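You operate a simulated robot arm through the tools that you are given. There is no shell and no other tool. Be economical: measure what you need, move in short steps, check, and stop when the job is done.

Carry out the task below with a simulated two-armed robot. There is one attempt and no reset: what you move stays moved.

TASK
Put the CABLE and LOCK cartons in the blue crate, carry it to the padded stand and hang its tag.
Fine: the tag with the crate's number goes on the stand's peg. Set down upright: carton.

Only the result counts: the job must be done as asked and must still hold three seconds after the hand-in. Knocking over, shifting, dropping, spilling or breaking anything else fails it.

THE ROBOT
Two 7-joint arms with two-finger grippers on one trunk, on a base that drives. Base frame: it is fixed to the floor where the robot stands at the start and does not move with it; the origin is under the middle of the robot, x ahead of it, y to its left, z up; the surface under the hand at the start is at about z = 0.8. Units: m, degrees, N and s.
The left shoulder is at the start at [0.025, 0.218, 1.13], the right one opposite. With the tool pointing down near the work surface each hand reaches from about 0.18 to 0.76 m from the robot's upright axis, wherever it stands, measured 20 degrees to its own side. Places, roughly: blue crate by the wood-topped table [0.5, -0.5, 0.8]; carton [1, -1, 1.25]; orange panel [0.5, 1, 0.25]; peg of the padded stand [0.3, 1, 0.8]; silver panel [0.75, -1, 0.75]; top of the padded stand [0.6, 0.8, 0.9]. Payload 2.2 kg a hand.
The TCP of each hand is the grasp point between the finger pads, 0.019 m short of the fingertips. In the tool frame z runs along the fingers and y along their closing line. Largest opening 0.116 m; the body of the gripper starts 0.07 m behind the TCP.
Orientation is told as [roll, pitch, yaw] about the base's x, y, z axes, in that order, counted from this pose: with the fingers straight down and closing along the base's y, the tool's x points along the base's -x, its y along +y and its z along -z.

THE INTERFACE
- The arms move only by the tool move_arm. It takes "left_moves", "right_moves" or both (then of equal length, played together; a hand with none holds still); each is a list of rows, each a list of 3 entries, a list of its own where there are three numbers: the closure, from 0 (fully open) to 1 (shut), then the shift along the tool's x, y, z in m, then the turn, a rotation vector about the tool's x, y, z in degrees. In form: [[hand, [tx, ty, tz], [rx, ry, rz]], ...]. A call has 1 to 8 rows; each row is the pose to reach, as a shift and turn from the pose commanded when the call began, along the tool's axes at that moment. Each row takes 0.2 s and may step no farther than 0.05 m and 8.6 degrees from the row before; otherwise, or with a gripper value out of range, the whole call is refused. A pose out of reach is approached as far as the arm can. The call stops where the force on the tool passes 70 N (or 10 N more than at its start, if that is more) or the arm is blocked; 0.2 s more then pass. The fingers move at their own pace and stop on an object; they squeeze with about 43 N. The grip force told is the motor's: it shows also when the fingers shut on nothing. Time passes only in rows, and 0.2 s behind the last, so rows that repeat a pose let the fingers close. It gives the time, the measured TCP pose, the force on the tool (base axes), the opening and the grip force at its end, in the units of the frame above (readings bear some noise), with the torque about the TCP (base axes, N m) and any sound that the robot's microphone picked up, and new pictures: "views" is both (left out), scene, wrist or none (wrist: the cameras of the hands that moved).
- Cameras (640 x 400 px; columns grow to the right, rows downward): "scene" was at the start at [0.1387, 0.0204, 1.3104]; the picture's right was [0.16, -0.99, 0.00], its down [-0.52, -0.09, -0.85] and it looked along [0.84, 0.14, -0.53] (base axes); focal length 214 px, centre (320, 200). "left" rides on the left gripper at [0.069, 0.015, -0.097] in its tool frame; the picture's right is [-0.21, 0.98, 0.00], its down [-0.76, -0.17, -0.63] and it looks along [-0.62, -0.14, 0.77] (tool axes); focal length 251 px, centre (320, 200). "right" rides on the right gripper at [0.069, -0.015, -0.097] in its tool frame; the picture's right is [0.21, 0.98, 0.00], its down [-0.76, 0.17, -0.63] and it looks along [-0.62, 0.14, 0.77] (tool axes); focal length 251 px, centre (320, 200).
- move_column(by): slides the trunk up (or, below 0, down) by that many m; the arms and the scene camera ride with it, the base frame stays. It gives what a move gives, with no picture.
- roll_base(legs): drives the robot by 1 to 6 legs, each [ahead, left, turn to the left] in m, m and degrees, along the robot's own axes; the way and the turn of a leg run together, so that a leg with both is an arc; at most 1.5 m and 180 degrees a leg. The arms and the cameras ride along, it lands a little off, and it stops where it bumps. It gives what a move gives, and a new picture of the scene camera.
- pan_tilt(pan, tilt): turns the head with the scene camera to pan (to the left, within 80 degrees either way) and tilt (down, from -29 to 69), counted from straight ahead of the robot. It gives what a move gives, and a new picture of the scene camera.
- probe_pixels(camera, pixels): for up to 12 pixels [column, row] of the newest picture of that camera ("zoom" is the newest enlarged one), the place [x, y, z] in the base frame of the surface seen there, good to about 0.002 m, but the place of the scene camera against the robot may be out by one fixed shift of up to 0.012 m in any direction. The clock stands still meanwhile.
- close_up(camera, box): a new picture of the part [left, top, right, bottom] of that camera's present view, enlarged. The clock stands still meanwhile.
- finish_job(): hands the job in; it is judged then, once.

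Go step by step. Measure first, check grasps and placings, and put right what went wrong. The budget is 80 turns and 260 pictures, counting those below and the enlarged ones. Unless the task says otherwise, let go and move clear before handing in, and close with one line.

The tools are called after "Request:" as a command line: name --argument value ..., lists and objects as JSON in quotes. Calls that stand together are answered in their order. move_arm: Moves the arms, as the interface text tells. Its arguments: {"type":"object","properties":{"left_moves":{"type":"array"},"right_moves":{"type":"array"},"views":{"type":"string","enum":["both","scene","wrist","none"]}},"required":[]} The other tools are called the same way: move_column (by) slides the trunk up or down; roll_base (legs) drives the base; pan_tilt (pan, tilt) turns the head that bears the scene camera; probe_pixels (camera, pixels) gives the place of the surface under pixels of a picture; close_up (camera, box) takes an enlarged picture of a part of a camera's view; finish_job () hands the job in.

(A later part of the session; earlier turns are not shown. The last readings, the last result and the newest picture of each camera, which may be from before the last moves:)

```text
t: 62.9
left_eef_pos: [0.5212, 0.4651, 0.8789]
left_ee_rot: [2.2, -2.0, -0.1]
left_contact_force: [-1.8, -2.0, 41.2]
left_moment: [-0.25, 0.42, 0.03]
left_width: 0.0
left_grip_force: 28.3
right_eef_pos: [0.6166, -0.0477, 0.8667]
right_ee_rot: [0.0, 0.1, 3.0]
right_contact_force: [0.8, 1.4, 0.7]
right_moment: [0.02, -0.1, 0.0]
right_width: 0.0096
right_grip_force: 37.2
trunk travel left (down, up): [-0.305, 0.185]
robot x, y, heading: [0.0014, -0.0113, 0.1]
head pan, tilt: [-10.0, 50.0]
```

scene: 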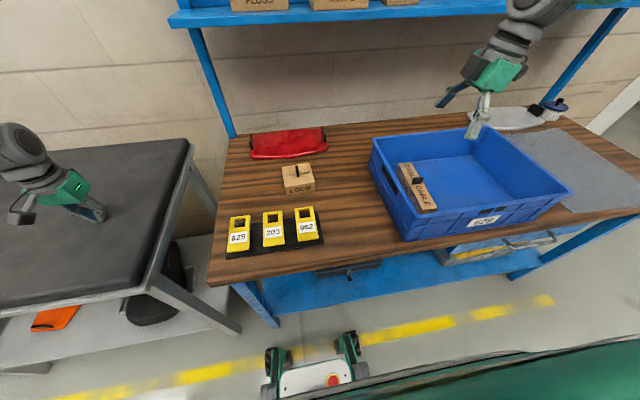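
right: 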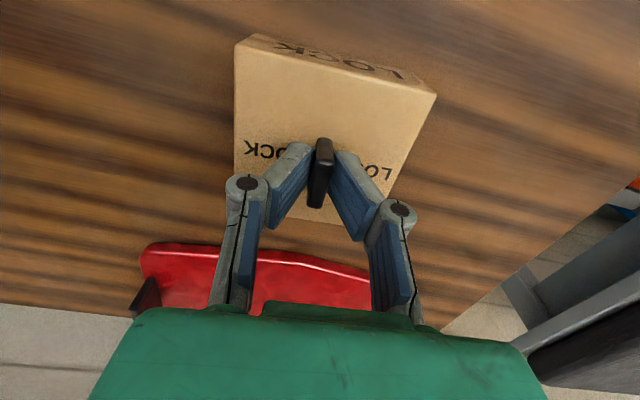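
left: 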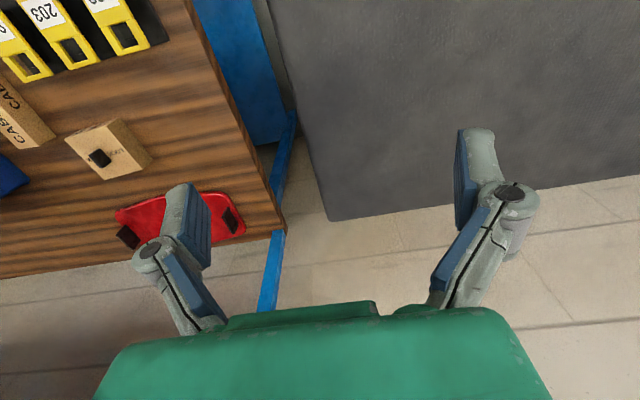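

It's gripped. I'll lift to z≈1.03 and start across to the crate.

Request:
move_arm --right_moves '[[1, [0, 0, -0.02], [0, 0, 0]], [1, [0, 0, -0.06], [0, 0, 0]], [1, [0, 0, -0.105], [0, 0, 0]], [1, [0, 0, -0.15], [0, 0, 0]], [1, [0.01, -0.03, -0.18], [0, 0, 0]], [1, [0.02, -0.075, -0.18], [0, 0, 0]], [1, [0.03, -0.12, -0.18], [0, 0, 0]], [1, [0.04, -0.165, -0.18], [0, 0, 0]]]' --views "scene"

Request:
move_arm --right_moves '[[1, [0.01, -0.045, 0], [0, 0, 0]], [1, [0.02, -0.09, 0], [0, 0, 0]], [1, [0.03, -0.135, 0], [0, 0, 0]], [1, [0.04, -0.18, 0], [0, 0, 0]], [1, [0.05, -0.225, 0], [0, 0, 0]], [1, [0.06, -0.27, 0], [0, 0, 0]], [1, [0.065, -0.315, 0], [0, 0, 0]], [1, [0.065, -0.315, 0], [0, 0, 0]]]' --views "scene"

```text
t: 64.7
left_eef_pos: [0.5201, 0.4646, 0.88]
left_ee_rot: [2.2, -2.0, -0.2]
left_contact_force: [-2.6, 3.7, 41.4]
left_moment: [-0.15, 0.45, -0.07]
left_width: 0.0002
left_grip_force: 28.6
right_eef_pos: [0.5883, -0.2153, 1.0461]
right_ee_rot: [0.1, 0.0, 3.1]
right_contact_force: [0.2, -0.6, -2.7]
right_moment: [-0.01, 0.04, -0.01]
right_width: 0.0099
right_grip_force: 37.4
trunk travel left (down, up): [-0.305, 0.185]
robot x, y, heading: [-0.001, -0.0159, 0.0]
head pan, tilt: [-10.0, 50.0]
```

scene: 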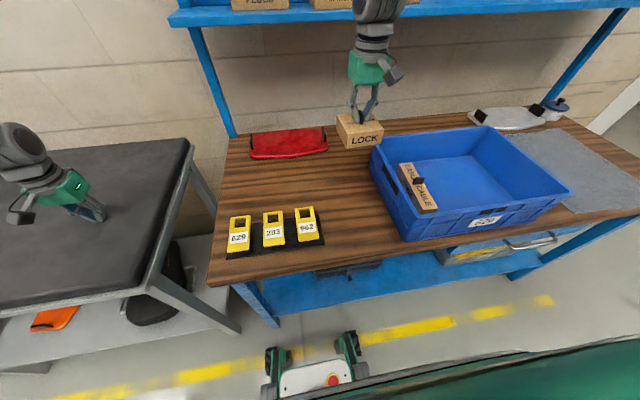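

```text
t: 66.5
left_eef_pos: [0.5213, 0.4647, 0.878]
left_ee_rot: [2.1, -2.2, -0.1]
left_contact_force: [0.6, 3.1, 39.5]
left_moment: [-0.18, 0.42, -0.02]
left_width: 0.0001
left_grip_force: 28.6
right_eef_pos: [0.5386, -0.534, 1.0473]
right_ee_rot: [0.0, 0.0, 3.0]
right_contact_force: [0.9, 0.4, -2.6]
right_moment: [-0.03, -0.01, 0.01]
right_width: 0.0097
right_grip_force: 37.0
trunk travel left (down, up): [-0.305, 0.185]
robot x, y, heading: [0.0001, -0.0099, 0.3]
head pan, tilt: [-10.0, 50.0]
```

scene: 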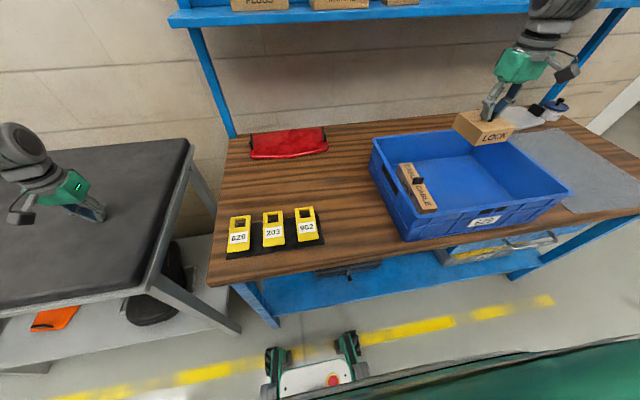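

I'm over the crate. I'll shift slightly and lower LOCK to the crate floor (TCP z≈0.877).

Request:
move_arm --right_moves '[[1, [0.015, 0, 0.02], [0, 0, 0]], [1, [0.03, 0, 0.06], [0, 0, 0]], [1, [0.03, 0, 0.1], [0, 0, 0]], [1, [0.03, 0, 0.14], [0, 0, 0]], [1, [0.03, 0, 0.16], [0, 0, 0]], [1, [0.03, 0, 0.167], [0, 0, 0]], [1, [0.03, 0, 0.17], [0, 0, 0]], [1, [0.03, 0, 0.17], [0, 0, 0]]]' --views "both"

```text
t: 68.3
left_eef_pos: [0.5209, 0.4656, 0.8785]
left_ee_rot: [2.2, -2.1, -0.1]
left_contact_force: [0.0, 2.5, 39.9]
left_moment: [-0.14, 0.41, -0.07]
left_width: 0.0
left_grip_force: 28.3
right_eef_pos: [0.5094, -0.5345, 0.8779]
right_ee_rot: [0.0, 0.0, 3.0]
right_contact_force: [-0.6, 0.0, -3.5]
right_moment: [0.03, -0.02, -0.01]
right_width: 0.0099
right_grip_force: 37.6
trunk travel left (down, up): [-0.305, 0.185]
robot x, y, heading: [-0.0001, -0.0147, 0.2]
head pan, tilt: [-10.0, 50.0]
```

scene: 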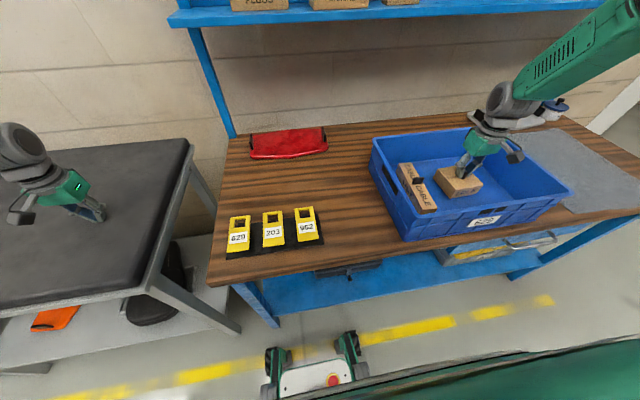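
right: 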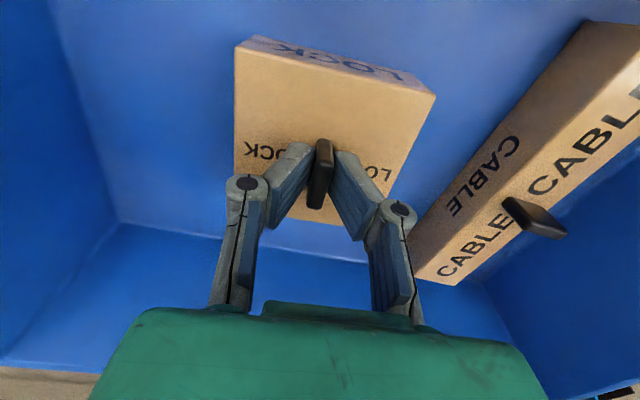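

It's almost on the floor. I'll go a few mm further, then open and rise.

Request:
move_arm --right_moves '[[1, [0, 0, 0.002], [0, 0, 0]], [1, [0, 0, 0.0045], [0, 0, 0]], [1, [0, 0, 0.0045], [0, 0, 0]], [0.85, [0, 0, 0.0045], [0, 0, 0]], [0.6, [0, 0, 0.0045], [0, 0, 0]], [0.6, [0, 0, -0.03], [0, 0, 0]], [0.4, [0, 0, -0.075], [0, 0, 0]], [0, [0, 0, -0.12], [0, 0, 0]]]' --views "both"

```text
t: 70.1
left_eef_pos: [0.5212, 0.4647, 0.8788]
left_ee_rot: [2.1, -2.1, -0.1]
left_contact_force: [1.6, -2.2, 39.4]
left_moment: [-0.25, 0.42, 0.06]
left_width: 0.0
left_grip_force: 28.3
right_eef_pos: [0.5064, -0.535, 0.9962]
right_ee_rot: [0.0, -0.1, 3.0]
right_contact_force: [0.0, -0.4, 0.5]
right_moment: [-0.04, -0.04, 0.0]
right_width: 0.116
right_grip_force: 0.2
trunk travel left (down, up): [-0.305, 0.185]
robot x, y, heading: [0.0021, -0.0179, 0.3]
head pan, tilt: [-10.0, 50.0]
```

scene: 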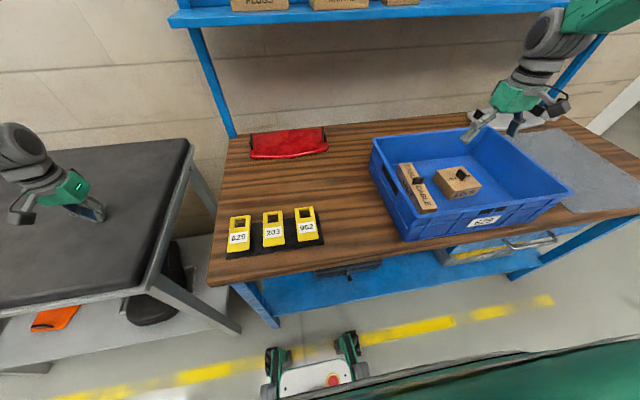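
right: 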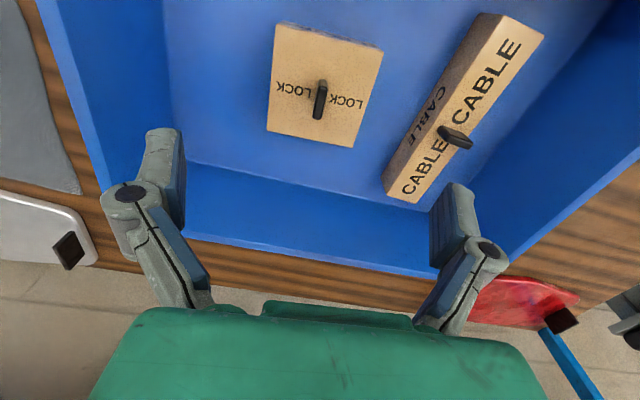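

Both cartons are upright in the crate. Before moving on I'll measure tag 629 and look at the peg on the stand.

Request:
probe_pixels --camera "scene" --pixels '[[239, 237], [239, 218], [232, 222], [248, 222], [240, 225], [229, 250], [249, 248], [256, 235], [273, 232], [306, 227], [228, 258]]'

Request:
close_up --camera "scene" --box '[215, 195, 335, 270]'

Request:
pan_tilt --pan 75 --tilt 30

```text
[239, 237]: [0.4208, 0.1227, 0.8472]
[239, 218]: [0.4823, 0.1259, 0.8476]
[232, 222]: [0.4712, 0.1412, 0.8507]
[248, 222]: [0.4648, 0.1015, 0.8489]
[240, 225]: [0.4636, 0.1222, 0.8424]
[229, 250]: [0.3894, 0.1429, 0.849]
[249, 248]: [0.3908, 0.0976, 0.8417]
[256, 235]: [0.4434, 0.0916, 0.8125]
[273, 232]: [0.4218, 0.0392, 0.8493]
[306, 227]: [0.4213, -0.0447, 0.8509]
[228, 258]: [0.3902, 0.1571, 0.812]
```

```text
5.33 times, centred on (275, 232) of scene
```

zoom: 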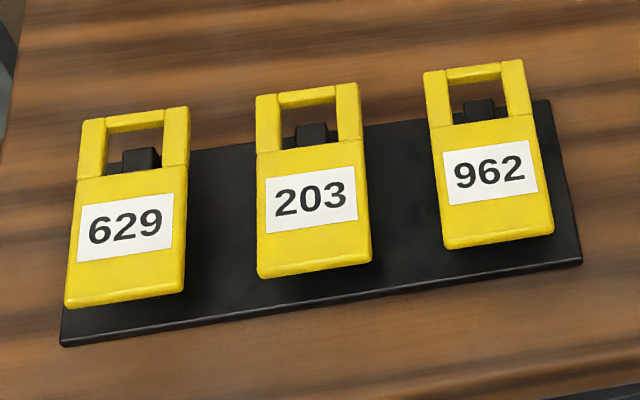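

```text
t: 71.7
left_eef_pos: [0.5208, 0.4652, 0.879]
left_ee_rot: [2.2, -2.1, -0.1]
left_contact_force: [0.8, -1.2, 38.7]
left_moment: [-0.21, 0.36, 0.02]
left_width: 0.0
left_grip_force: 28.4
right_eef_pos: [0.5082, -0.5356, 0.9952]
right_ee_rot: [0.0, 0.0, 2.9]
right_contact_force: [-0.1, 0.1, -0.5]
right_moment: [0.03, -0.03, 0.02]
right_width: 0.1158
right_grip_force: 0.1
trunk travel left (down, up): [-0.305, 0.185]
robot x, y, heading: [0.0025, -0.0127, -0.0]
head pan, tilt: [75.0, 30.0]
```

scene: 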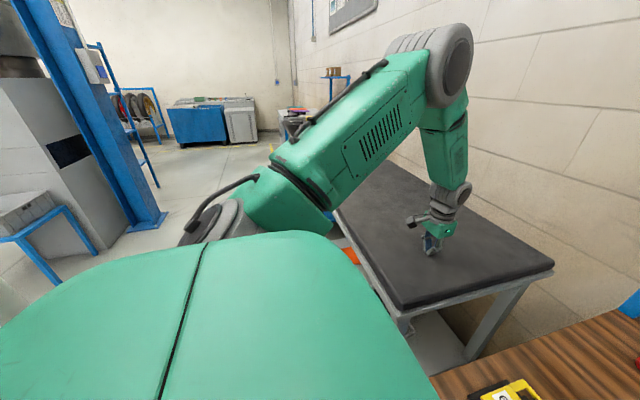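

Tag 629 lies flat at x 0.385–0.485, y 0.10–0.145, z≈0.85, with its hole at the far end. I'll shift the right hand to a free table spot (0.55,-0.15) to brace there, freeing the left hand for the tag.

Request:
move_arm --right_moves '[[0.5, [0, 0.03, -0.03], [0, 0, 0]], [1, [-0.005, 0.075, -0.05], [0, 0, 0]], [1, [-0.01, 0.12, -0.05], [0, 0, 0]], [1, [-0.015, 0.165, -0.05], [0, 0, 0]], [1, [-0.02, 0.21, -0.05], [0, 0, 0]], [1, [-0.025, 0.255, -0.05], [0, 0, 0]], [1, [-0.03, 0.3, -0.05], [0, 0, 0]], [1, [-0.035, 0.345, -0.05], [0, 0, 0]]]' --views "none"

Request:
move_arm --right_moves '[[1, [-0.005, 0.035, 0.02], [0, 0, 0]], [1, [-0.005, 0.035, 0.065], [0, 0, 0]], [1, [-0.005, 0.035, 0.11], [0, 0, 0]], [1, [-0.005, 0.035, 0.155], [0, 0, 0]], [1, [-0.005, 0.035, 0.18], [0, 0, 0]], [1, [-0.005, 0.035, 0.19], [0, 0, 0]]]' --views "wrist"

```text
t: 73.5
left_eef_pos: [0.52, 0.4646, 0.8791]
left_ee_rot: [2.2, -2.2, -0.1]
left_contact_force: [2.1, -3.8, 38.1]
left_moment: [-0.25, 0.36, 0.02]
left_width: 0.0001
left_grip_force: 28.5
right_eef_pos: [0.5227, -0.1867, 1.0457]
right_ee_rot: [0.0, -0.2, 2.9]
right_contact_force: [0.2, 0.2, -0.1]
right_moment: [-0.02, -0.02, 0.01]
right_width: 0.0001
right_grip_force: 28.4
trunk travel left (down, up): [-0.305, 0.185]
robot x, y, heading: [0.0009, -0.0118, -0.4]
head pan, tilt: [75.0, 30.0]
```

```text
t: 74.9
left_eef_pos: [0.5205, 0.4645, 0.8784]
left_ee_rot: [2.2, -2.0, -0.2]
left_contact_force: [-0.1, -0.8, 39.4]
left_moment: [-0.23, 0.42, 0.02]
left_width: 0.0001
left_grip_force: 28.2
right_eef_pos: [0.5281, -0.1527, 0.8564]
right_ee_rot: [0.0, -0.1, 3.0]
right_contact_force: [-0.2, 0.7, -0.2]
right_moment: [-0.01, 0.01, -0.02]
right_width: 0.0
right_grip_force: 28.5
trunk travel left (down, up): [-0.305, 0.185]
robot x, y, heading: [0.0058, -0.014, 0.1]
head pan, tilt: [75.0, 30.0]
```

right: 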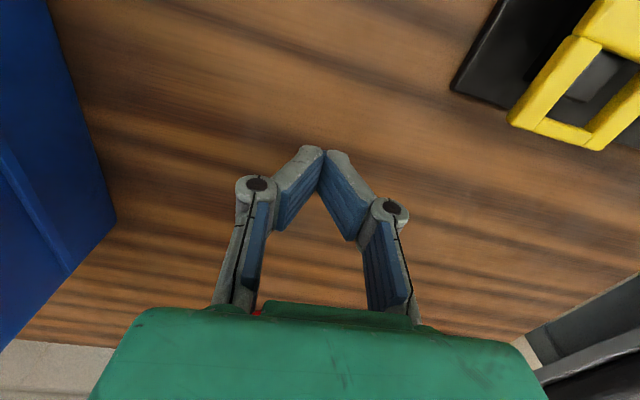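

The spot is clear. I'll press the right hand lightly on the table, then lift the left hand off the pad.

Request:
move_arm --right_moves '[[1, [0, 0, 0.02], [0, 0, 0]], [1, [0, 0, 0.033], [0, 0, 0]], [1, [0, 0, 0.038], [0, 0, 0]], [1, [0, 0, 0.041], [0, 0, 0]], [1, [0, 0, 0.041], [0, 0, 0]]]' --views "none"

Request:
move_arm --left_moves '[[1, [0, 0, -0.007], [0, 0, 0]], [1, [0, 0, -0.03], [2.1, 0, 0]], [0.5, [0, 0, -0.07], [2.1, 2, 0]], [0, [0, 0, -0.11], [2.1, 2, 0]], [0, [0, 0, -0.11], [2.1, 2, 0]]]' --views "none"

Request:
move_arm --left_moves '[[0, [0, 0, 0], [0, 0, 0]]]' --views "wrist"

```text
t: 76.1
left_eef_pos: [0.521, 0.4651, 0.8789]
left_ee_rot: [2.1, -2.3, -0.3]
left_contact_force: [10.9, -4.2, 26.5]
left_moment: [-0.25, 0.06, 0.12]
left_width: 0.0002
left_grip_force: 28.5
right_eef_pos: [0.5273, -0.1519, 0.819]
right_ee_rot: [0.0, -0.3, 2.9]
right_contact_force: [-7.6, -3.4, 39.4]
right_moment: [-0.07, 0.28, -0.01]
right_width: 0.0001
right_grip_force: 28.6
trunk travel left (down, up): [-0.305, 0.185]
robot x, y, heading: [-0.0007, -0.0147, -0.1]
head pan, tilt: [75.0, 30.0]
```

```text
t: 77.3
left_eef_pos: [0.5156, 0.4613, 0.9872]
left_ee_rot: [0.0, 0.0, -0.1]
left_contact_force: [-0.2, -0.1, 1.1]
left_moment: [0.03, -0.01, 0.01]
left_width: 0.1158
left_grip_force: 0.1
right_eef_pos: [0.5284, -0.1521, 0.818]
right_ee_rot: [-0.2, -0.3, 3.0]
right_contact_force: [-7.3, -20.0, 48.2]
right_moment: [-0.38, 0.23, 0.0]
right_width: 0.0
right_grip_force: 28.8
trunk travel left (down, up): [-0.305, 0.185]
robot x, y, heading: [-0.0029, -0.0107, 0.0]
head pan, tilt: [75.0, 30.0]
```

```text
t: 77.7
left_eef_pos: [0.5158, 0.4616, 0.9865]
left_ee_rot: [-0.1, 0.0, -0.1]
left_contact_force: [0.2, 0.3, -0.5]
left_moment: [0.0, -0.02, 0.0]
left_width: 0.1161
left_grip_force: 0.0
right_eef_pos: [0.5291, -0.1516, 0.8179]
right_ee_rot: [-0.3, -0.2, 3.1]
right_contact_force: [-8.4, -19.8, 49.1]
right_moment: [-0.39, 0.29, -0.02]
right_width: 0.0
right_grip_force: 28.4
trunk travel left (down, up): [-0.305, 0.185]
robot x, y, heading: [0.0015, -0.0165, 0.1]
head pan, tilt: [75.0, 30.0]
```

left: 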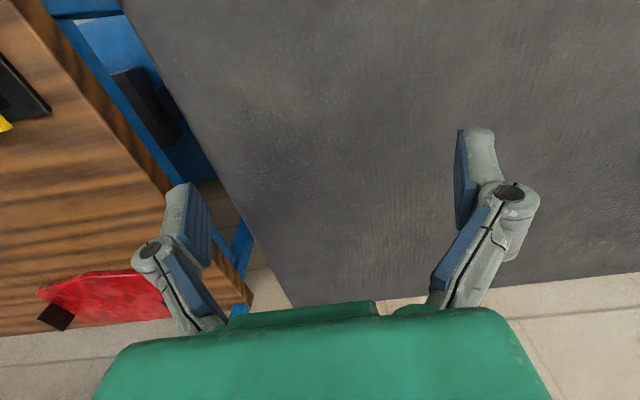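

It's stable on the right-hand brace. I'll move the left hand over tag 629.

Request:
move_arm --left_moves '[[0, [0.015, -0.045, 0], [0, 0, 0]], [0, [0.03, -0.09, 0], [0, 0, 0]], [0, [0.045, -0.135, 0], [0, 0, 0]], [0, [0.06, -0.18, 0], [0, 0, 0]], [0, [0.075, -0.225, 0], [0, 0, 0]], [0, [0.09, -0.27, 0], [0, 0, 0]], [0, [0.105, -0.315, 0], [0, 0, 0]], [0, [0.105, -0.335, 0], [0, 0, 0]]]' --views "wrist"

Request:
close_up --camera "left" --box '[200, 0, 440, 200]'

```text
t: 79.5
left_eef_pos: [0.4122, 0.1239, 0.987]
left_ee_rot: [0.0, 0.0, 0.0]
left_contact_force: [0.1, 0.7, -0.2]
left_moment: [-0.02, 0.03, 0.02]
left_width: 0.1161
left_grip_force: 0.1
right_eef_pos: [0.5293, -0.1502, 0.8185]
right_ee_rot: [-0.1, -0.5, 3.0]
right_contact_force: [-6.2, -10.8, 47.7]
right_moment: [-0.18, 0.22, 0.02]
right_width: 0.0001
right_grip_force: 28.1
trunk travel left (down, up): [-0.305, 0.185]
robot x, y, heading: [0.0024, -0.0158, 0.2]
head pan, tilt: [75.0, 30.0]
```

left: 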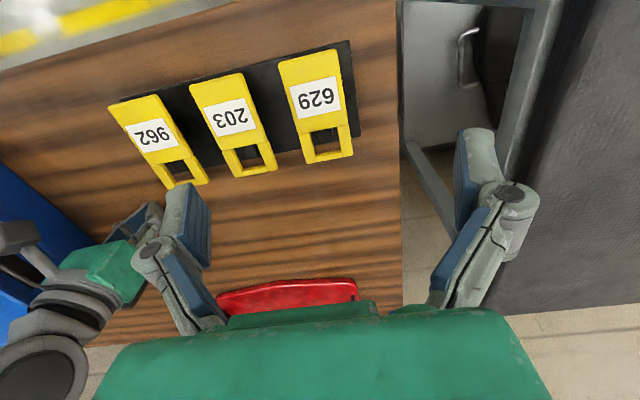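

```text
2.00 times, centred on (320, 100) of left
```

zoom: 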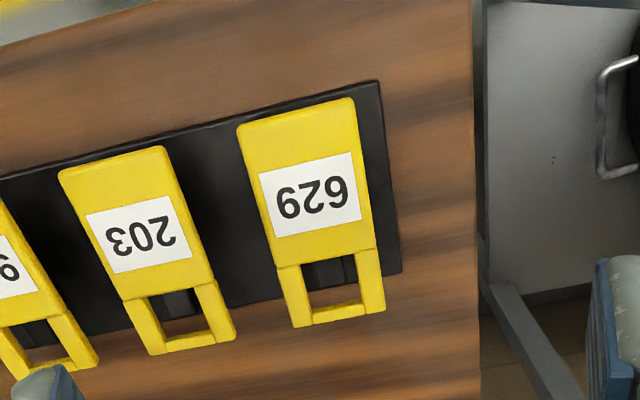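

Request:
probe_pixels --camera "left" --pixels '[[280, 62], [336, 51], [306, 162], [353, 154], [315, 95], [311, 118], [342, 112], [325, 137], [308, 150], [348, 145], [290, 95], [345, 88]]'

Request:
probe_pixels --camera "zoom" --pixels '[[330, 280], [345, 300], [285, 120], [388, 250], [280, 290], [385, 310], [245, 170]]'

```text
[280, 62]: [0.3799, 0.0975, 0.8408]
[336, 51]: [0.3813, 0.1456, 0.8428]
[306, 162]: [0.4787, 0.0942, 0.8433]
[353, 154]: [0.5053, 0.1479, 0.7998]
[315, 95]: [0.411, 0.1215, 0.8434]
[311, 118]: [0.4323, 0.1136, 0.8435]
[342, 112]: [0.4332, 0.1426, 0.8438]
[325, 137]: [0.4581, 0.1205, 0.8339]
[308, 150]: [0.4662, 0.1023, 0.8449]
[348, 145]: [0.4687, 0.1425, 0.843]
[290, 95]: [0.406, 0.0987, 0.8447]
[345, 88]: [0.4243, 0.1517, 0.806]
```

```text
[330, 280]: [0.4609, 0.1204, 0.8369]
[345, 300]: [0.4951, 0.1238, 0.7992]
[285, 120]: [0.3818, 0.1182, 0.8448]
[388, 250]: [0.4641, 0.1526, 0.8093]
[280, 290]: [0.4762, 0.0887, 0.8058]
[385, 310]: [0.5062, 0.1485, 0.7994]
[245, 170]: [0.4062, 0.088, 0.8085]
```

Tag 629 spans x 0.378–0.482, y 0.097–0.145, with its top at z 0.844. I'll descend with a narrowed opening to stay clear of 203, stopping first at z 0.89.

Request:
move_arm --left_moves '[[0.2, [0.005, -0.002, 0.03], [0, 0, 0]], [0.36, [0.01, -0.003, 0.07], [0, 0, 0]], [0.36, [0.01, -0.003, 0.097], [0, 0, 0]], [0.36, [0.01, -0.003, 0.097], [0, 0, 0]]]' --views "wrist"

```text
t: 80.5
left_eef_pos: [0.4018, 0.1252, 0.8882]
left_ee_rot: [-0.1, 0.1, -0.1]
left_contact_force: [-0.6, 0.0, 0.0]
left_moment: [-0.04, 0.01, 0.01]
left_width: 0.0741
left_grip_force: 0.1
right_eef_pos: [0.5294, -0.1501, 0.8184]
right_ee_rot: [-0.1, -0.3, 3.0]
right_contact_force: [-4.6, -8.0, 48.3]
right_moment: [-0.17, 0.27, -0.03]
right_width: 0.0
right_grip_force: 28.0
trunk travel left (down, up): [-0.305, 0.185]
robot x, y, heading: [-0.0038, -0.0151, -0.1]
head pan, tilt: [75.0, 30.0]
```

left: 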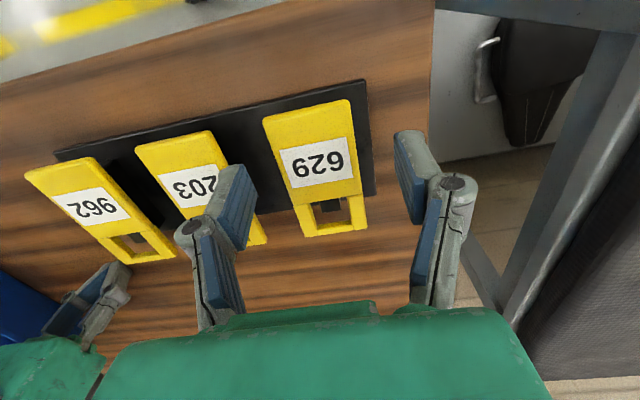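

The tag is centred to within 4 mm. I'll correct that, descend to z 0.842 and grip.

Request:
move_arm --left_moves '[[0.36, [0, -0.004, 0.015], [0, 0, 0]], [0.36, [0, -0.004, 0.035], [0, 0, 0]], [0.36, [0, -0.004, 0.046], [0, 0, 0]], [0.36, [0, -0.004, 0.046], [0, 0, 0]], [0.7, [0, -0.004, 0.046], [0, 0, 0]], [1, [0, -0.004, 0.046], [0, 0, 0]], [1, [0, -0.004, 0.046], [0, 0, 0]]]' --views "wrist"

```text
t: 82.1
left_eef_pos: [0.4015, 0.1205, 0.8429]
left_ee_rot: [-0.1, 0.0, -0.1]
left_contact_force: [0.8, -0.3, 2.3]
left_moment: [-0.02, -0.08, -0.03]
left_width: 0.0459
left_grip_force: 43.4
right_eef_pos: [0.5299, -0.1508, 0.8178]
right_ee_rot: [-0.2, -0.3, 3.0]
right_contact_force: [-1.6, -5.6, 45.2]
right_moment: [-0.12, 0.21, -0.04]
right_width: 0.0
right_grip_force: 28.2
trunk travel left (down, up): [-0.305, 0.185]
robot x, y, heading: [0.0032, -0.0148, 0.2]
head pan, tilt: [75.0, 30.0]
```

left: 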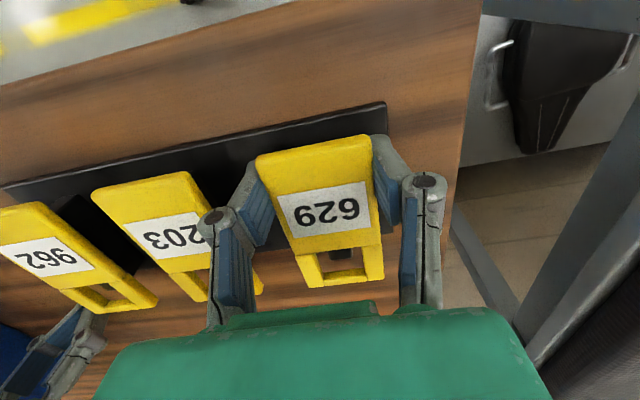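

The tag is gripped (46 mm). I'll lift it straight up off its post.

Request:
move_arm --left_moves '[[1, [0, 0, -0.02], [0, 0, 0]], [1, [0, 0, -0.05], [0, 0, 0]], [1, [0, 0, -0.09], [0, 0, 0]], [1, [0, 0, -0.13], [0, 0, 0]], [1, [0, 0, -0.17], [0, 0, 0]], [1, [0, 0, -0.17], [0, 0, 0]]]' --views "wrist"

Request:
close_up --camera "left" --box '[160, 80, 480, 300]'

```text
t: 83.5
left_eef_pos: [0.4001, 0.1215, 1.0144]
left_ee_rot: [-0.1, 0.0, 0.0]
left_contact_force: [-0.8, -0.2, -0.7]
left_moment: [-0.01, -0.03, 0.02]
left_width: 0.0459
left_grip_force: 43.0
right_eef_pos: [0.5291, -0.1503, 0.8186]
right_ee_rot: [-0.2, -0.4, 3.0]
right_contact_force: [-1.0, -6.3, 45.6]
right_moment: [-0.09, 0.16, 0.02]
right_width: 0.0
right_grip_force: 28.4
trunk travel left (down, up): [-0.305, 0.185]
robot x, y, heading: [-0.0025, -0.0115, -0.2]
head pan, tilt: [75.0, 30.0]
```

left: 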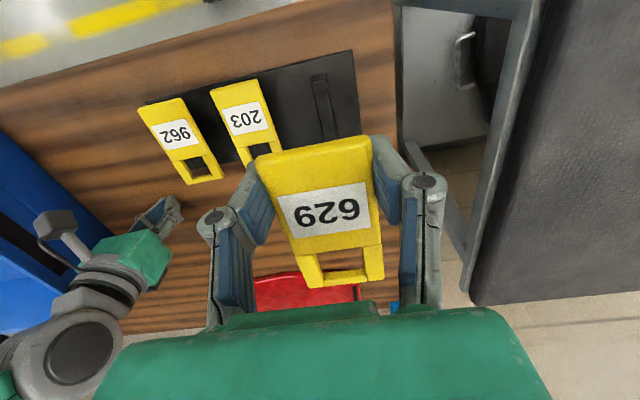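

```text
1.82 times, centred on (320, 190) of left
```

zoom: 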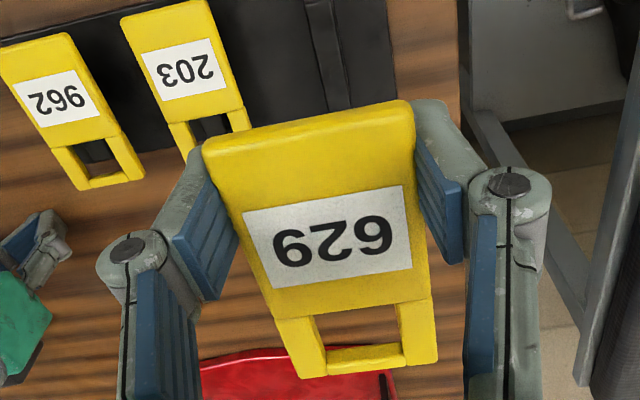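

The tag came off cleanly. I'll measure the hole's place relative to the hand.

Request:
probe_pixels --camera "left" --pixels '[[310, 272], [374, 265], [342, 279], [300, 245], [380, 240], [325, 245], [345, 165], [285, 160], [340, 140]]'

Request:
probe_pixels --camera "zoom" --pixels '[[318, 318], [398, 306], [328, 350], [402, 342], [315, 370], [430, 355], [360, 356]]'

```text
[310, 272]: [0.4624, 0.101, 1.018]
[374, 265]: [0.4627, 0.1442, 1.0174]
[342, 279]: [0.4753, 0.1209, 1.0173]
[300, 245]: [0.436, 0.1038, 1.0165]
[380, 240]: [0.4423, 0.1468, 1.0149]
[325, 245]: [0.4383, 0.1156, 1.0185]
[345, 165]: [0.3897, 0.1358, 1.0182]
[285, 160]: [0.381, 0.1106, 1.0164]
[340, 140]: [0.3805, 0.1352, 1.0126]
```

```text
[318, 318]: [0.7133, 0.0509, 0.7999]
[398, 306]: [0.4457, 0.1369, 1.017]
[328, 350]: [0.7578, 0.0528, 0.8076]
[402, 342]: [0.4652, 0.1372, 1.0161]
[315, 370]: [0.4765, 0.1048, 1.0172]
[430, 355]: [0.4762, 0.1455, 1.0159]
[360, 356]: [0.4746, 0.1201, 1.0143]
```

The hole centre is 0.0585 m from the TCP toward the tag's top. Now I'll lift the right hand, then back off 0.2 m and drive left to the stand to see the peg.

Request:
move_arm --right_moves '[[1, [0, 0, -0.01], [0, 0, 0]], [1, [0, 0, -0.05], [0, 0, 0]], [1, [0, 0, -0.1], [0, 0, 0]], [1, [0, 0, -0.15], [0, 0, 0]], [1, [0.02, 0, -0.2], [0, 0, 0]], [1, [0.05, 0, -0.23], [0, 0, 0]]]' --views "none"

Request:
roll_base --legs '[[-0.2, 0, 0], [0, 0.5, 0]]'

Request:
pan_tilt --pan 45 --tilt 45

```text
refused: row 5 steps farther than a row can; nothing moved
```

```text
t: 85.8
left_eef_pos: [0.1986, 0.1312, 1.0191]
left_ee_rot: [1.8, -0.3, -0.3]
left_contact_force: [0.7, -2.2, -0.3]
left_moment: [0.15, -0.01, -0.01]
left_width: 0.0459
left_grip_force: 42.9
right_eef_pos: [0.3309, -0.1384, 0.8195]
right_ee_rot: [1.4, -0.7, 2.4]
right_contact_force: [-3.5, 9.5, 23.1]
right_moment: [0.58, 0.08, 0.03]
right_width: 0.0
right_grip_force: 28.4
trunk travel left (down, up): [-0.305, 0.185]
robot x, y, heading: [-0.196, 0.0274, 0.2]
head pan, tilt: [75.0, 30.0]
stopped in leg 2: the force on the tool passed its limit at 97 N (the readings are from after the stop); the commanded pose is now the measured one
```

scene: 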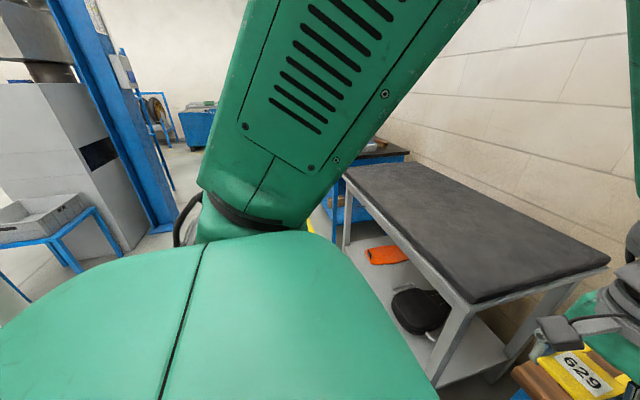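

```text
t: 86.7
left_eef_pos: [0.1996, 0.1368, 1.0179]
left_ee_rot: [1.6, -0.2, -0.2]
left_contact_force: [-0.4, -1.1, 0.0]
left_moment: [0.16, -0.04, 0.0]
left_width: 0.0458
left_grip_force: 43.0
right_eef_pos: [0.3336, -0.1352, 0.8185]
right_ee_rot: [0.9, -0.8, 2.7]
right_contact_force: [4.2, -4.6, 14.8]
right_moment: [-0.14, -0.03, 0.04]
right_width: 0.0
right_grip_force: 28.3
trunk travel left (down, up): [-0.305, 0.185]
robot x, y, heading: [-0.2012, 0.0262, 0.0]
head pan, tilt: [45.0, 45.0]
```

scene: 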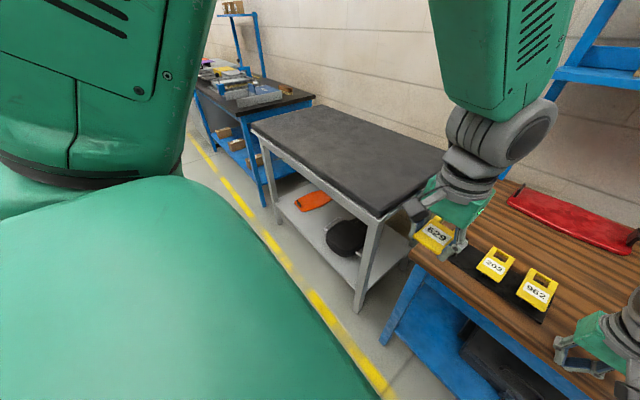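

The arm call was refused, so the drive dragged the right fist along the table and stopped on force. I'll lift the right hand straight up now and check whether the tag rack was touched.

Request:
move_arm --right_moves '[[1, [0, 0, -0.01], [0, 0, 0]], [1, [0, 0, -0.05], [0, 0, 0]], [1, [0, 0, -0.09], [0, 0, 0]], [1, [0, 0, -0.13], [0, 0, 0]], [1, [0, 0, -0.17], [0, 0, 0]], [1, [0, 0, -0.21], [0, 0, 0]]]' --views "none"

Request:
pan_tilt --pan 5 --tilt 45

Request:
close_up --camera "right" --box '[0, 0, 640, 400]'

```text
t: 88.1
left_eef_pos: [0.2, 0.1737, 1.0154]
left_ee_rot: [-2.1, 0.6, 0.8]
left_contact_force: [-0.8, 0.6, 0.5]
left_moment: [-0.01, 0.01, 0.01]
left_width: 0.0456
left_grip_force: 43.5
right_eef_pos: [0.3277, -0.1018, 1.0312]
right_ee_rot: [-0.7, -0.4, 2.9]
right_contact_force: [-0.1, 0.8, -0.4]
right_moment: [-0.01, 0.03, -0.01]
right_width: 0.0
right_grip_force: 28.4
trunk travel left (down, up): [-0.305, 0.185]
robot x, y, heading: [-0.1974, 0.0312, 0.1]
head pan, tilt: [45.0, 45.0]
```

```text
t: 89.2
left_eef_pos: [0.2025, 0.1475, 1.0168]
left_ee_rot: [-0.4, 0.4, 0.3]
left_contact_force: [0.1, -0.9, -1.2]
left_moment: [0.08, 0.05, 0.0]
left_width: 0.0456
left_grip_force: 42.7
right_eef_pos: [0.3286, -0.1283, 1.0262]
right_ee_rot: [0.4, -0.4, 2.6]
right_contact_force: [0.6, -1.0, 0.2]
right_moment: [0.05, 0.01, 0.0]
right_width: 0.0
right_grip_force: 27.9
trunk travel left (down, up): [-0.305, 0.185]
robot x, y, heading: [-0.1967, 0.0305, 0.1]
head pan, tilt: [5.0, 45.0]
```

scene: 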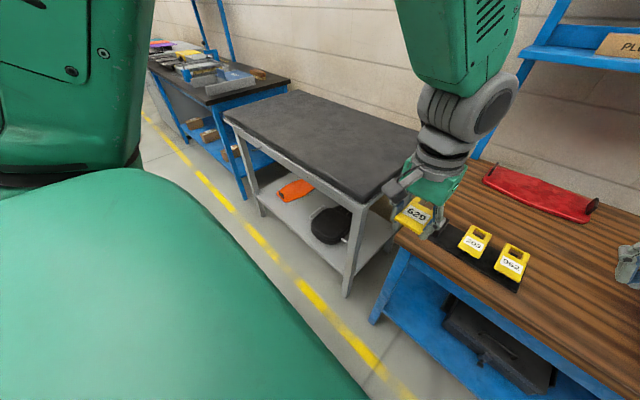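

```text
1.00 times, centred on (320, 200) of right (not enlarged: the box is as wide or as high as the picture)
```

zoom: 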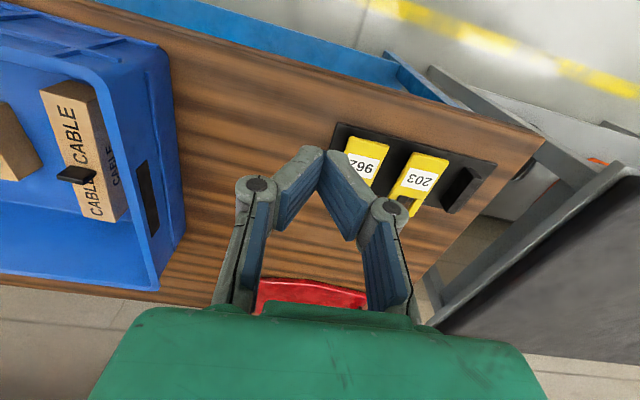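

The scene picture at pan 5 looks turned left compared with before, so the robot may have slipped in heading. I'll probe known landmarks to check.

Request:
probe_pixels --camera "scene" --pixels '[[512, 262], [474, 240], [345, 200], [280, 110], [520, 290], [540, 195], [600, 205], [397, 233]]'

Request:
probe_pixels --camera "zoom" --pixels '[[362, 165], [418, 180], [340, 125], [495, 165], [75, 175], [165, 50], [125, 25], [155, 290], [310, 290]]'

Request:
pan_tilt --pan -30 --tilt 45

```text
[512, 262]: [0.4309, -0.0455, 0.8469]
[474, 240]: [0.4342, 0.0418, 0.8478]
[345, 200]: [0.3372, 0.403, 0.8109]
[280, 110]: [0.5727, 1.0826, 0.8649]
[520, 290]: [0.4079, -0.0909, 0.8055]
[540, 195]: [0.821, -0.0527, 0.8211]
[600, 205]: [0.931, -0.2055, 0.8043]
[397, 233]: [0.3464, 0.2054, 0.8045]
```

```text
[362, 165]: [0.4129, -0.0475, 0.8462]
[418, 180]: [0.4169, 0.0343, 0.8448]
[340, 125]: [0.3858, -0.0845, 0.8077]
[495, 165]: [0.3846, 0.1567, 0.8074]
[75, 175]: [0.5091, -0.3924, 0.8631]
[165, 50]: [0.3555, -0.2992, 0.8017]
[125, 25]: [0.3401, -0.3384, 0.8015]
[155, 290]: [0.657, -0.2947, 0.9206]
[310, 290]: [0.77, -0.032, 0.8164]
```

```text
t: 90.2
left_eef_pos: [0.2021, 0.1484, 1.0161]
left_ee_rot: [0.1, 0.3, 0.2]
left_contact_force: [0.4, -1.0, 0.5]
left_moment: [0.09, 0.01, 0.03]
left_width: 0.0457
left_grip_force: 42.6
right_eef_pos: [0.3293, -0.1275, 1.0269]
right_ee_rot: [0.5, -0.4, 2.7]
right_contact_force: [-0.4, -1.9, 0.1]
right_moment: [0.12, 0.01, -0.04]
right_width: 0.0
right_grip_force: 28.1
trunk travel left (down, up): [-0.305, 0.185]
robot x, y, heading: [-0.1968, 0.0262, 0.0]
head pan, tilt: [-30.0, 45.0]
```

scene: 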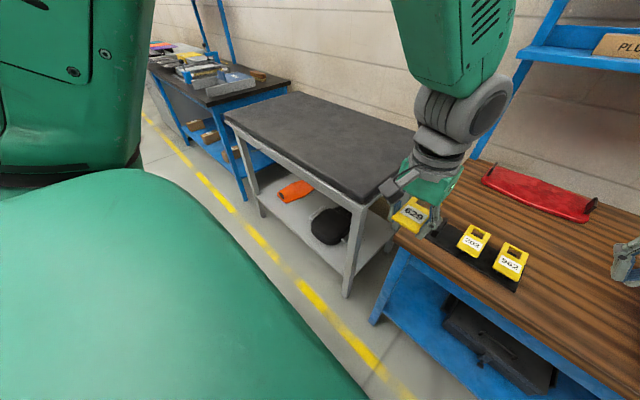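

Landmarks agree with earlier readings: rack, tags and crate are unmoved and the heading is fine. The view happens to face the stand, so I'll zoom on its front to find the peg.

Request:
close_up --camera "scene" --box '[200, 90, 440, 240]'

```text
2.67 times, centred on (320, 165) of scene
```

zoom: 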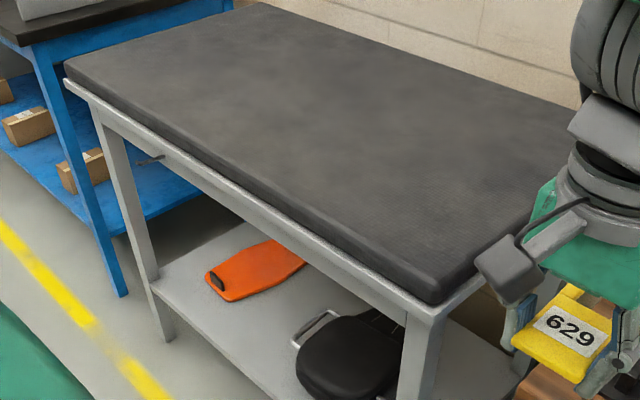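

A small peg is visible at (150,160) on the front rail. I'll probe it and the stand's edges.

Request:
probe_pixels --camera "zoom" --pixels '[[139, 163], [145, 161], [152, 159], [158, 157], [163, 155], [175, 160], [66, 72], [440, 300], [250, 8], [250, 205], [290, 215], [300, 245]]'

Request:
close_up --camera "scene" --box '[235, 130, 283, 160]'

```text
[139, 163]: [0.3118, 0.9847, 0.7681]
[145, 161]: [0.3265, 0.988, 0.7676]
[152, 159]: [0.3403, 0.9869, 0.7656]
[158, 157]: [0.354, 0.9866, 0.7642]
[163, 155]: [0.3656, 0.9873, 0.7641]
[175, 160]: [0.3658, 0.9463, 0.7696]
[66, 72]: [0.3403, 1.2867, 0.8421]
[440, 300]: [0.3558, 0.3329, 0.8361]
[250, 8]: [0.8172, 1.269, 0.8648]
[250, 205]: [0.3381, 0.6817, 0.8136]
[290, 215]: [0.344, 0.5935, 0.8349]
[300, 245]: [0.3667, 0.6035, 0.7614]
```

```text
13.33 times, centred on (259, 145) of scene
```

zoom: 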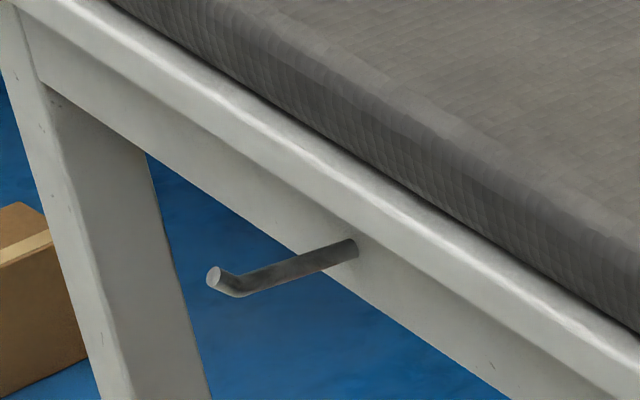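

The peg is a rod at y≈0.987, z≈0.766, x 0.31–0.366, with an upturned tip. I'll drive left 0.73 m so the left arm faces it.

Request:
roll_base --legs '[[0, 0.73, 0]]'

Request:
move_arm --right_moves '[[1, [0, 0, 0], [0, 0, 0]]]' --views "none"

Request:
move_arm --right_moves '[[1, [0, 0, 0], [0, 0, 0]]]' --views "none"

Request:
pan_tilt --pan 20 --tilt 50

```text
t: 94.2
left_eef_pos: [0.2018, 0.8906, 1.0149]
left_ee_rot: [-0.6, 0.2, 0.2]
left_contact_force: [-0.3, -0.1, 0.6]
left_moment: [0.0, 0.01, -0.01]
left_width: 0.0451
left_grip_force: 42.7
right_eef_pos: [0.3286, 0.616, 1.0293]
right_ee_rot: [-0.3, -0.4, 2.8]
right_contact_force: [-0.7, -0.1, 0.3]
right_moment: [0.0, 0.04, -0.01]
right_width: 0.0
right_grip_force: 28.6
trunk travel left (down, up): [-0.305, 0.185]
robot x, y, heading: [-0.1949, 0.7567, 0.1]
head pan, tilt: [-30.0, 45.0]
```

scene: 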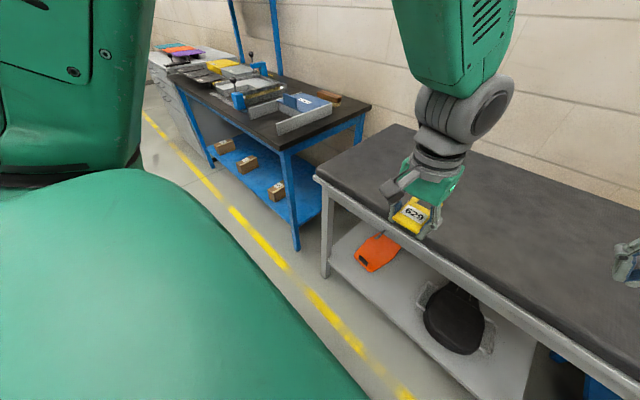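

```text
t: 94.6
left_eef_pos: [0.1979, 0.8904, 1.0165]
left_ee_rot: [-0.7, 0.2, 0.3]
left_contact_force: [-0.6, -0.5, -0.5]
left_moment: [0.01, 0.05, 0.0]
left_width: 0.0453
left_grip_force: 43.4
right_eef_pos: [0.3255, 0.6136, 1.0305]
right_ee_rot: [-0.2, -0.5, 2.7]
right_contact_force: [0.3, -1.4, 0.6]
right_moment: [-0.03, 0.0, 0.0]
right_width: 0.0
right_grip_force: 29.2
trunk travel left (down, up): [-0.305, 0.185]
robot x, y, heading: [-0.1953, 0.7562, -0.2]
head pan, tilt: [-30.0, 45.0]
```

```text
t: 95.0
left_eef_pos: [0.2, 0.8906, 1.0164]
left_ee_rot: [-0.9, 0.2, 0.2]
left_contact_force: [0.2, -0.2, 0.5]
left_moment: [0.0, 0.02, 0.0]
left_width: 0.0455
left_grip_force: 43.3
right_eef_pos: [0.3264, 0.6157, 1.0309]
right_ee_rot: [-0.3, -0.7, 2.7]
right_contact_force: [-0.5, 0.0, 0.7]
right_moment: [-0.01, 0.03, 0.01]
right_width: 0.0
right_grip_force: 28.7
trunk travel left (down, up): [-0.305, 0.185]
robot x, y, heading: [-0.1999, 0.7607, -0.0]
head pan, tilt: [-30.0, 45.0]
```

```text
t: 96.1
left_eef_pos: [0.1984, 0.8903, 1.0151]
left_ee_rot: [-0.8, 0.2, 0.2]
left_contact_force: [0.3, -0.2, 0.6]
left_moment: [-0.03, 0.02, 0.0]
left_width: 0.0453
left_grip_force: 43.2
right_eef_pos: [0.3256, 0.6146, 1.0317]
right_ee_rot: [-0.1, -0.6, 2.8]
right_contact_force: [0.0, -0.1, 0.5]
right_moment: [0.02, 0.01, 0.01]
right_width: 0.0001
right_grip_force: 28.1
trunk travel left (down, up): [-0.305, 0.185]
robot x, y, heading: [-0.1972, 0.7573, -0.0]
head pan, tilt: [20.0, 50.0]
```

scene: 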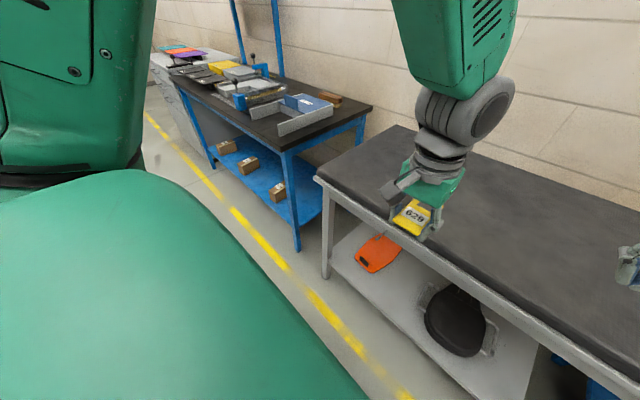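

The robot is steady this time with no sway. I'll start pitching the left hand forward so the tag stands upright, moving it toward y≈0.98.

Request:
move_arm --left_moves '[[1, [0, 0.012, 0], [0, -8.5, 0]], [1, [0, 0.024, 0.01], [0, -17, 0]], [1, [0, 0.036, 0.02], [0, -25.5, 0]], [1, [0, 0.048, 0.03], [0, -34, 0]], [1, [0, 0.06, 0.04], [0, -42.5, 0]], [1, [0, 0.072, 0.05], [0, -51, 0]], [1, [0, 0.084, 0.06], [0, -59.5, 0]], [1, [0, 0.094, 0.07], [0, -68, 0]]]' --views "both"

```text
t: 97.4
left_eef_pos: [0.2229, 0.9414, 0.9827]
left_ee_rot: [-12.0, -40.0, 12.2]
left_contact_force: [-0.6, 0.3, -0.4]
left_moment: [0.03, 0.0, 0.02]
left_width: 0.0454
left_grip_force: 42.9
left hand out of reach, approached as far as the arm can: row 5, 6
right_eef_pos: [0.3259, 0.6145, 1.0309]
right_ee_rot: [-0.3, -0.7, 2.7]
right_contact_force: [-0.2, 0.4, -0.3]
right_moment: [-0.02, 0.0, 0.0]
right_width: 0.0
right_grip_force: 28.3
trunk travel left (down, up): [-0.305, 0.185]
robot x, y, heading: [-0.1967, 0.759, -0.1]
head pan, tilt: [20.0, 50.0]
stopped in row 6 (left hand): the arm was blocked; the commanded pose is now the measured one
```

scene: 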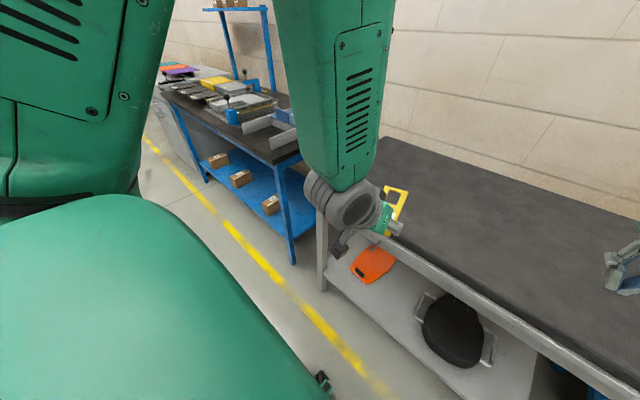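
left: 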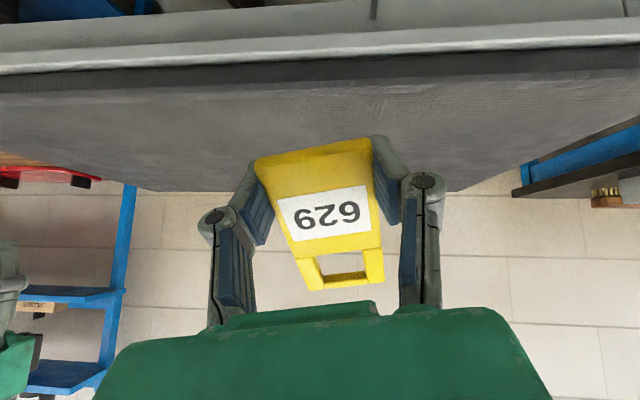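

The wrist can't pitch that far this close to the body. I'll back the base off 0.2 m and lower the trunk so the forearm can be level.

Request:
roll_base --legs '[[-0.2, 0, 0]]'

Request:
move_column --by -0.2

Request:
move_arm --left_moves '[[1, [0, 0, 0], [0, 0, 0]]]' --views "scene"

```text
t: 99.0
left_eef_pos: [0.0245, 0.9423, 0.9839]
left_ee_rot: [-12.0, -40.1, 12.3]
left_contact_force: [0.0, 0.1, -0.4]
left_moment: [-0.02, 0.01, 0.01]
left_width: 0.0451
left_grip_force: 42.8
right_eef_pos: [0.1287, 0.6145, 1.0322]
right_ee_rot: [-0.3, -0.7, 2.7]
right_contact_force: [-1.0, -0.2, 0.2]
right_moment: [0.03, 0.0, 0.02]
right_width: 0.0001
right_grip_force: 29.1
trunk travel left (down, up): [-0.305, 0.185]
robot x, y, heading: [-0.393, 0.7606, -0.3]
head pan, tilt: [20.0, 50.0]
```

scene: 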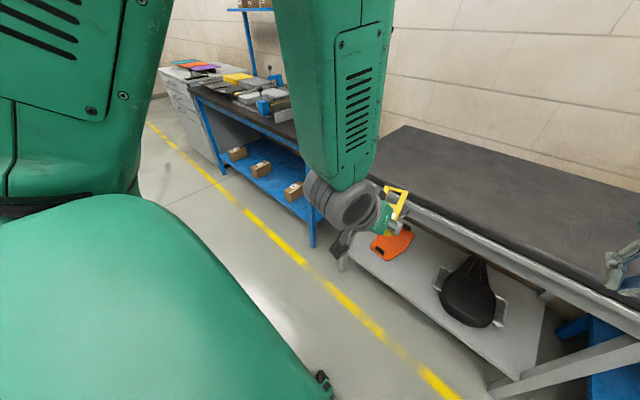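

```text
t: 101.1
left_eef_pos: [0.0209, 0.9403, 0.7843]
left_ee_rot: [-12.4, -40.0, 12.5]
left_contact_force: [-0.4, 0.0, -0.5]
left_moment: [0.0, 0.01, -0.02]
left_width: 0.0453
left_grip_force: 42.6
right_eef_pos: [0.1247, 0.6136, 0.8333]
right_ee_rot: [-0.3, -0.9, 2.6]
right_contact_force: [-0.2, -0.6, 0.0]
right_moment: [-0.02, -0.02, 0.02]
right_width: 0.0002
right_grip_force: 28.4
trunk travel left (down, up): [-0.105, 0.385]
robot x, y, heading: [-0.3917, 0.76, 0.0]
head pan, tilt: [20.0, 50.0]
```

```text
t: 101.5
left_eef_pos: [0.0214, 0.9415, 0.7837]
left_ee_rot: [-12.3, -39.9, 12.5]
left_contact_force: [0.2, -0.8, -0.8]
left_moment: [0.02, 0.02, 0.0]
left_width: 0.045
left_grip_force: 43.0
right_eef_pos: [0.1243, 0.6133, 0.8339]
right_ee_rot: [-0.2, -0.9, 2.8]
right_contact_force: [-0.3, 0.3, -1.1]
right_moment: [-0.02, 0.02, 0.0]
right_width: 0.0001
right_grip_force: 28.9
trunk travel left (down, up): [-0.105, 0.385]
robot x, y, heading: [-0.3953, 0.7601, -0.2]
head pan, tilt: [20.0, 50.0]
```

scene: 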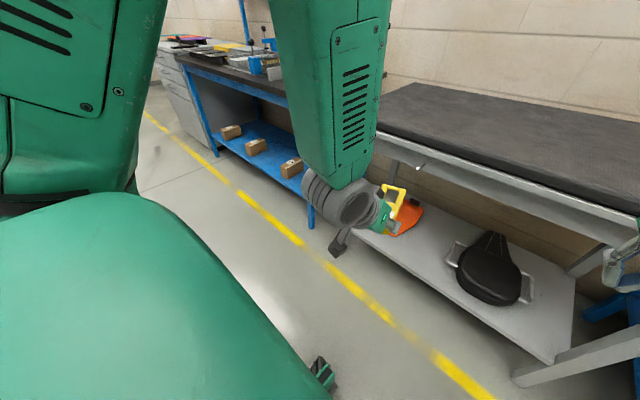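

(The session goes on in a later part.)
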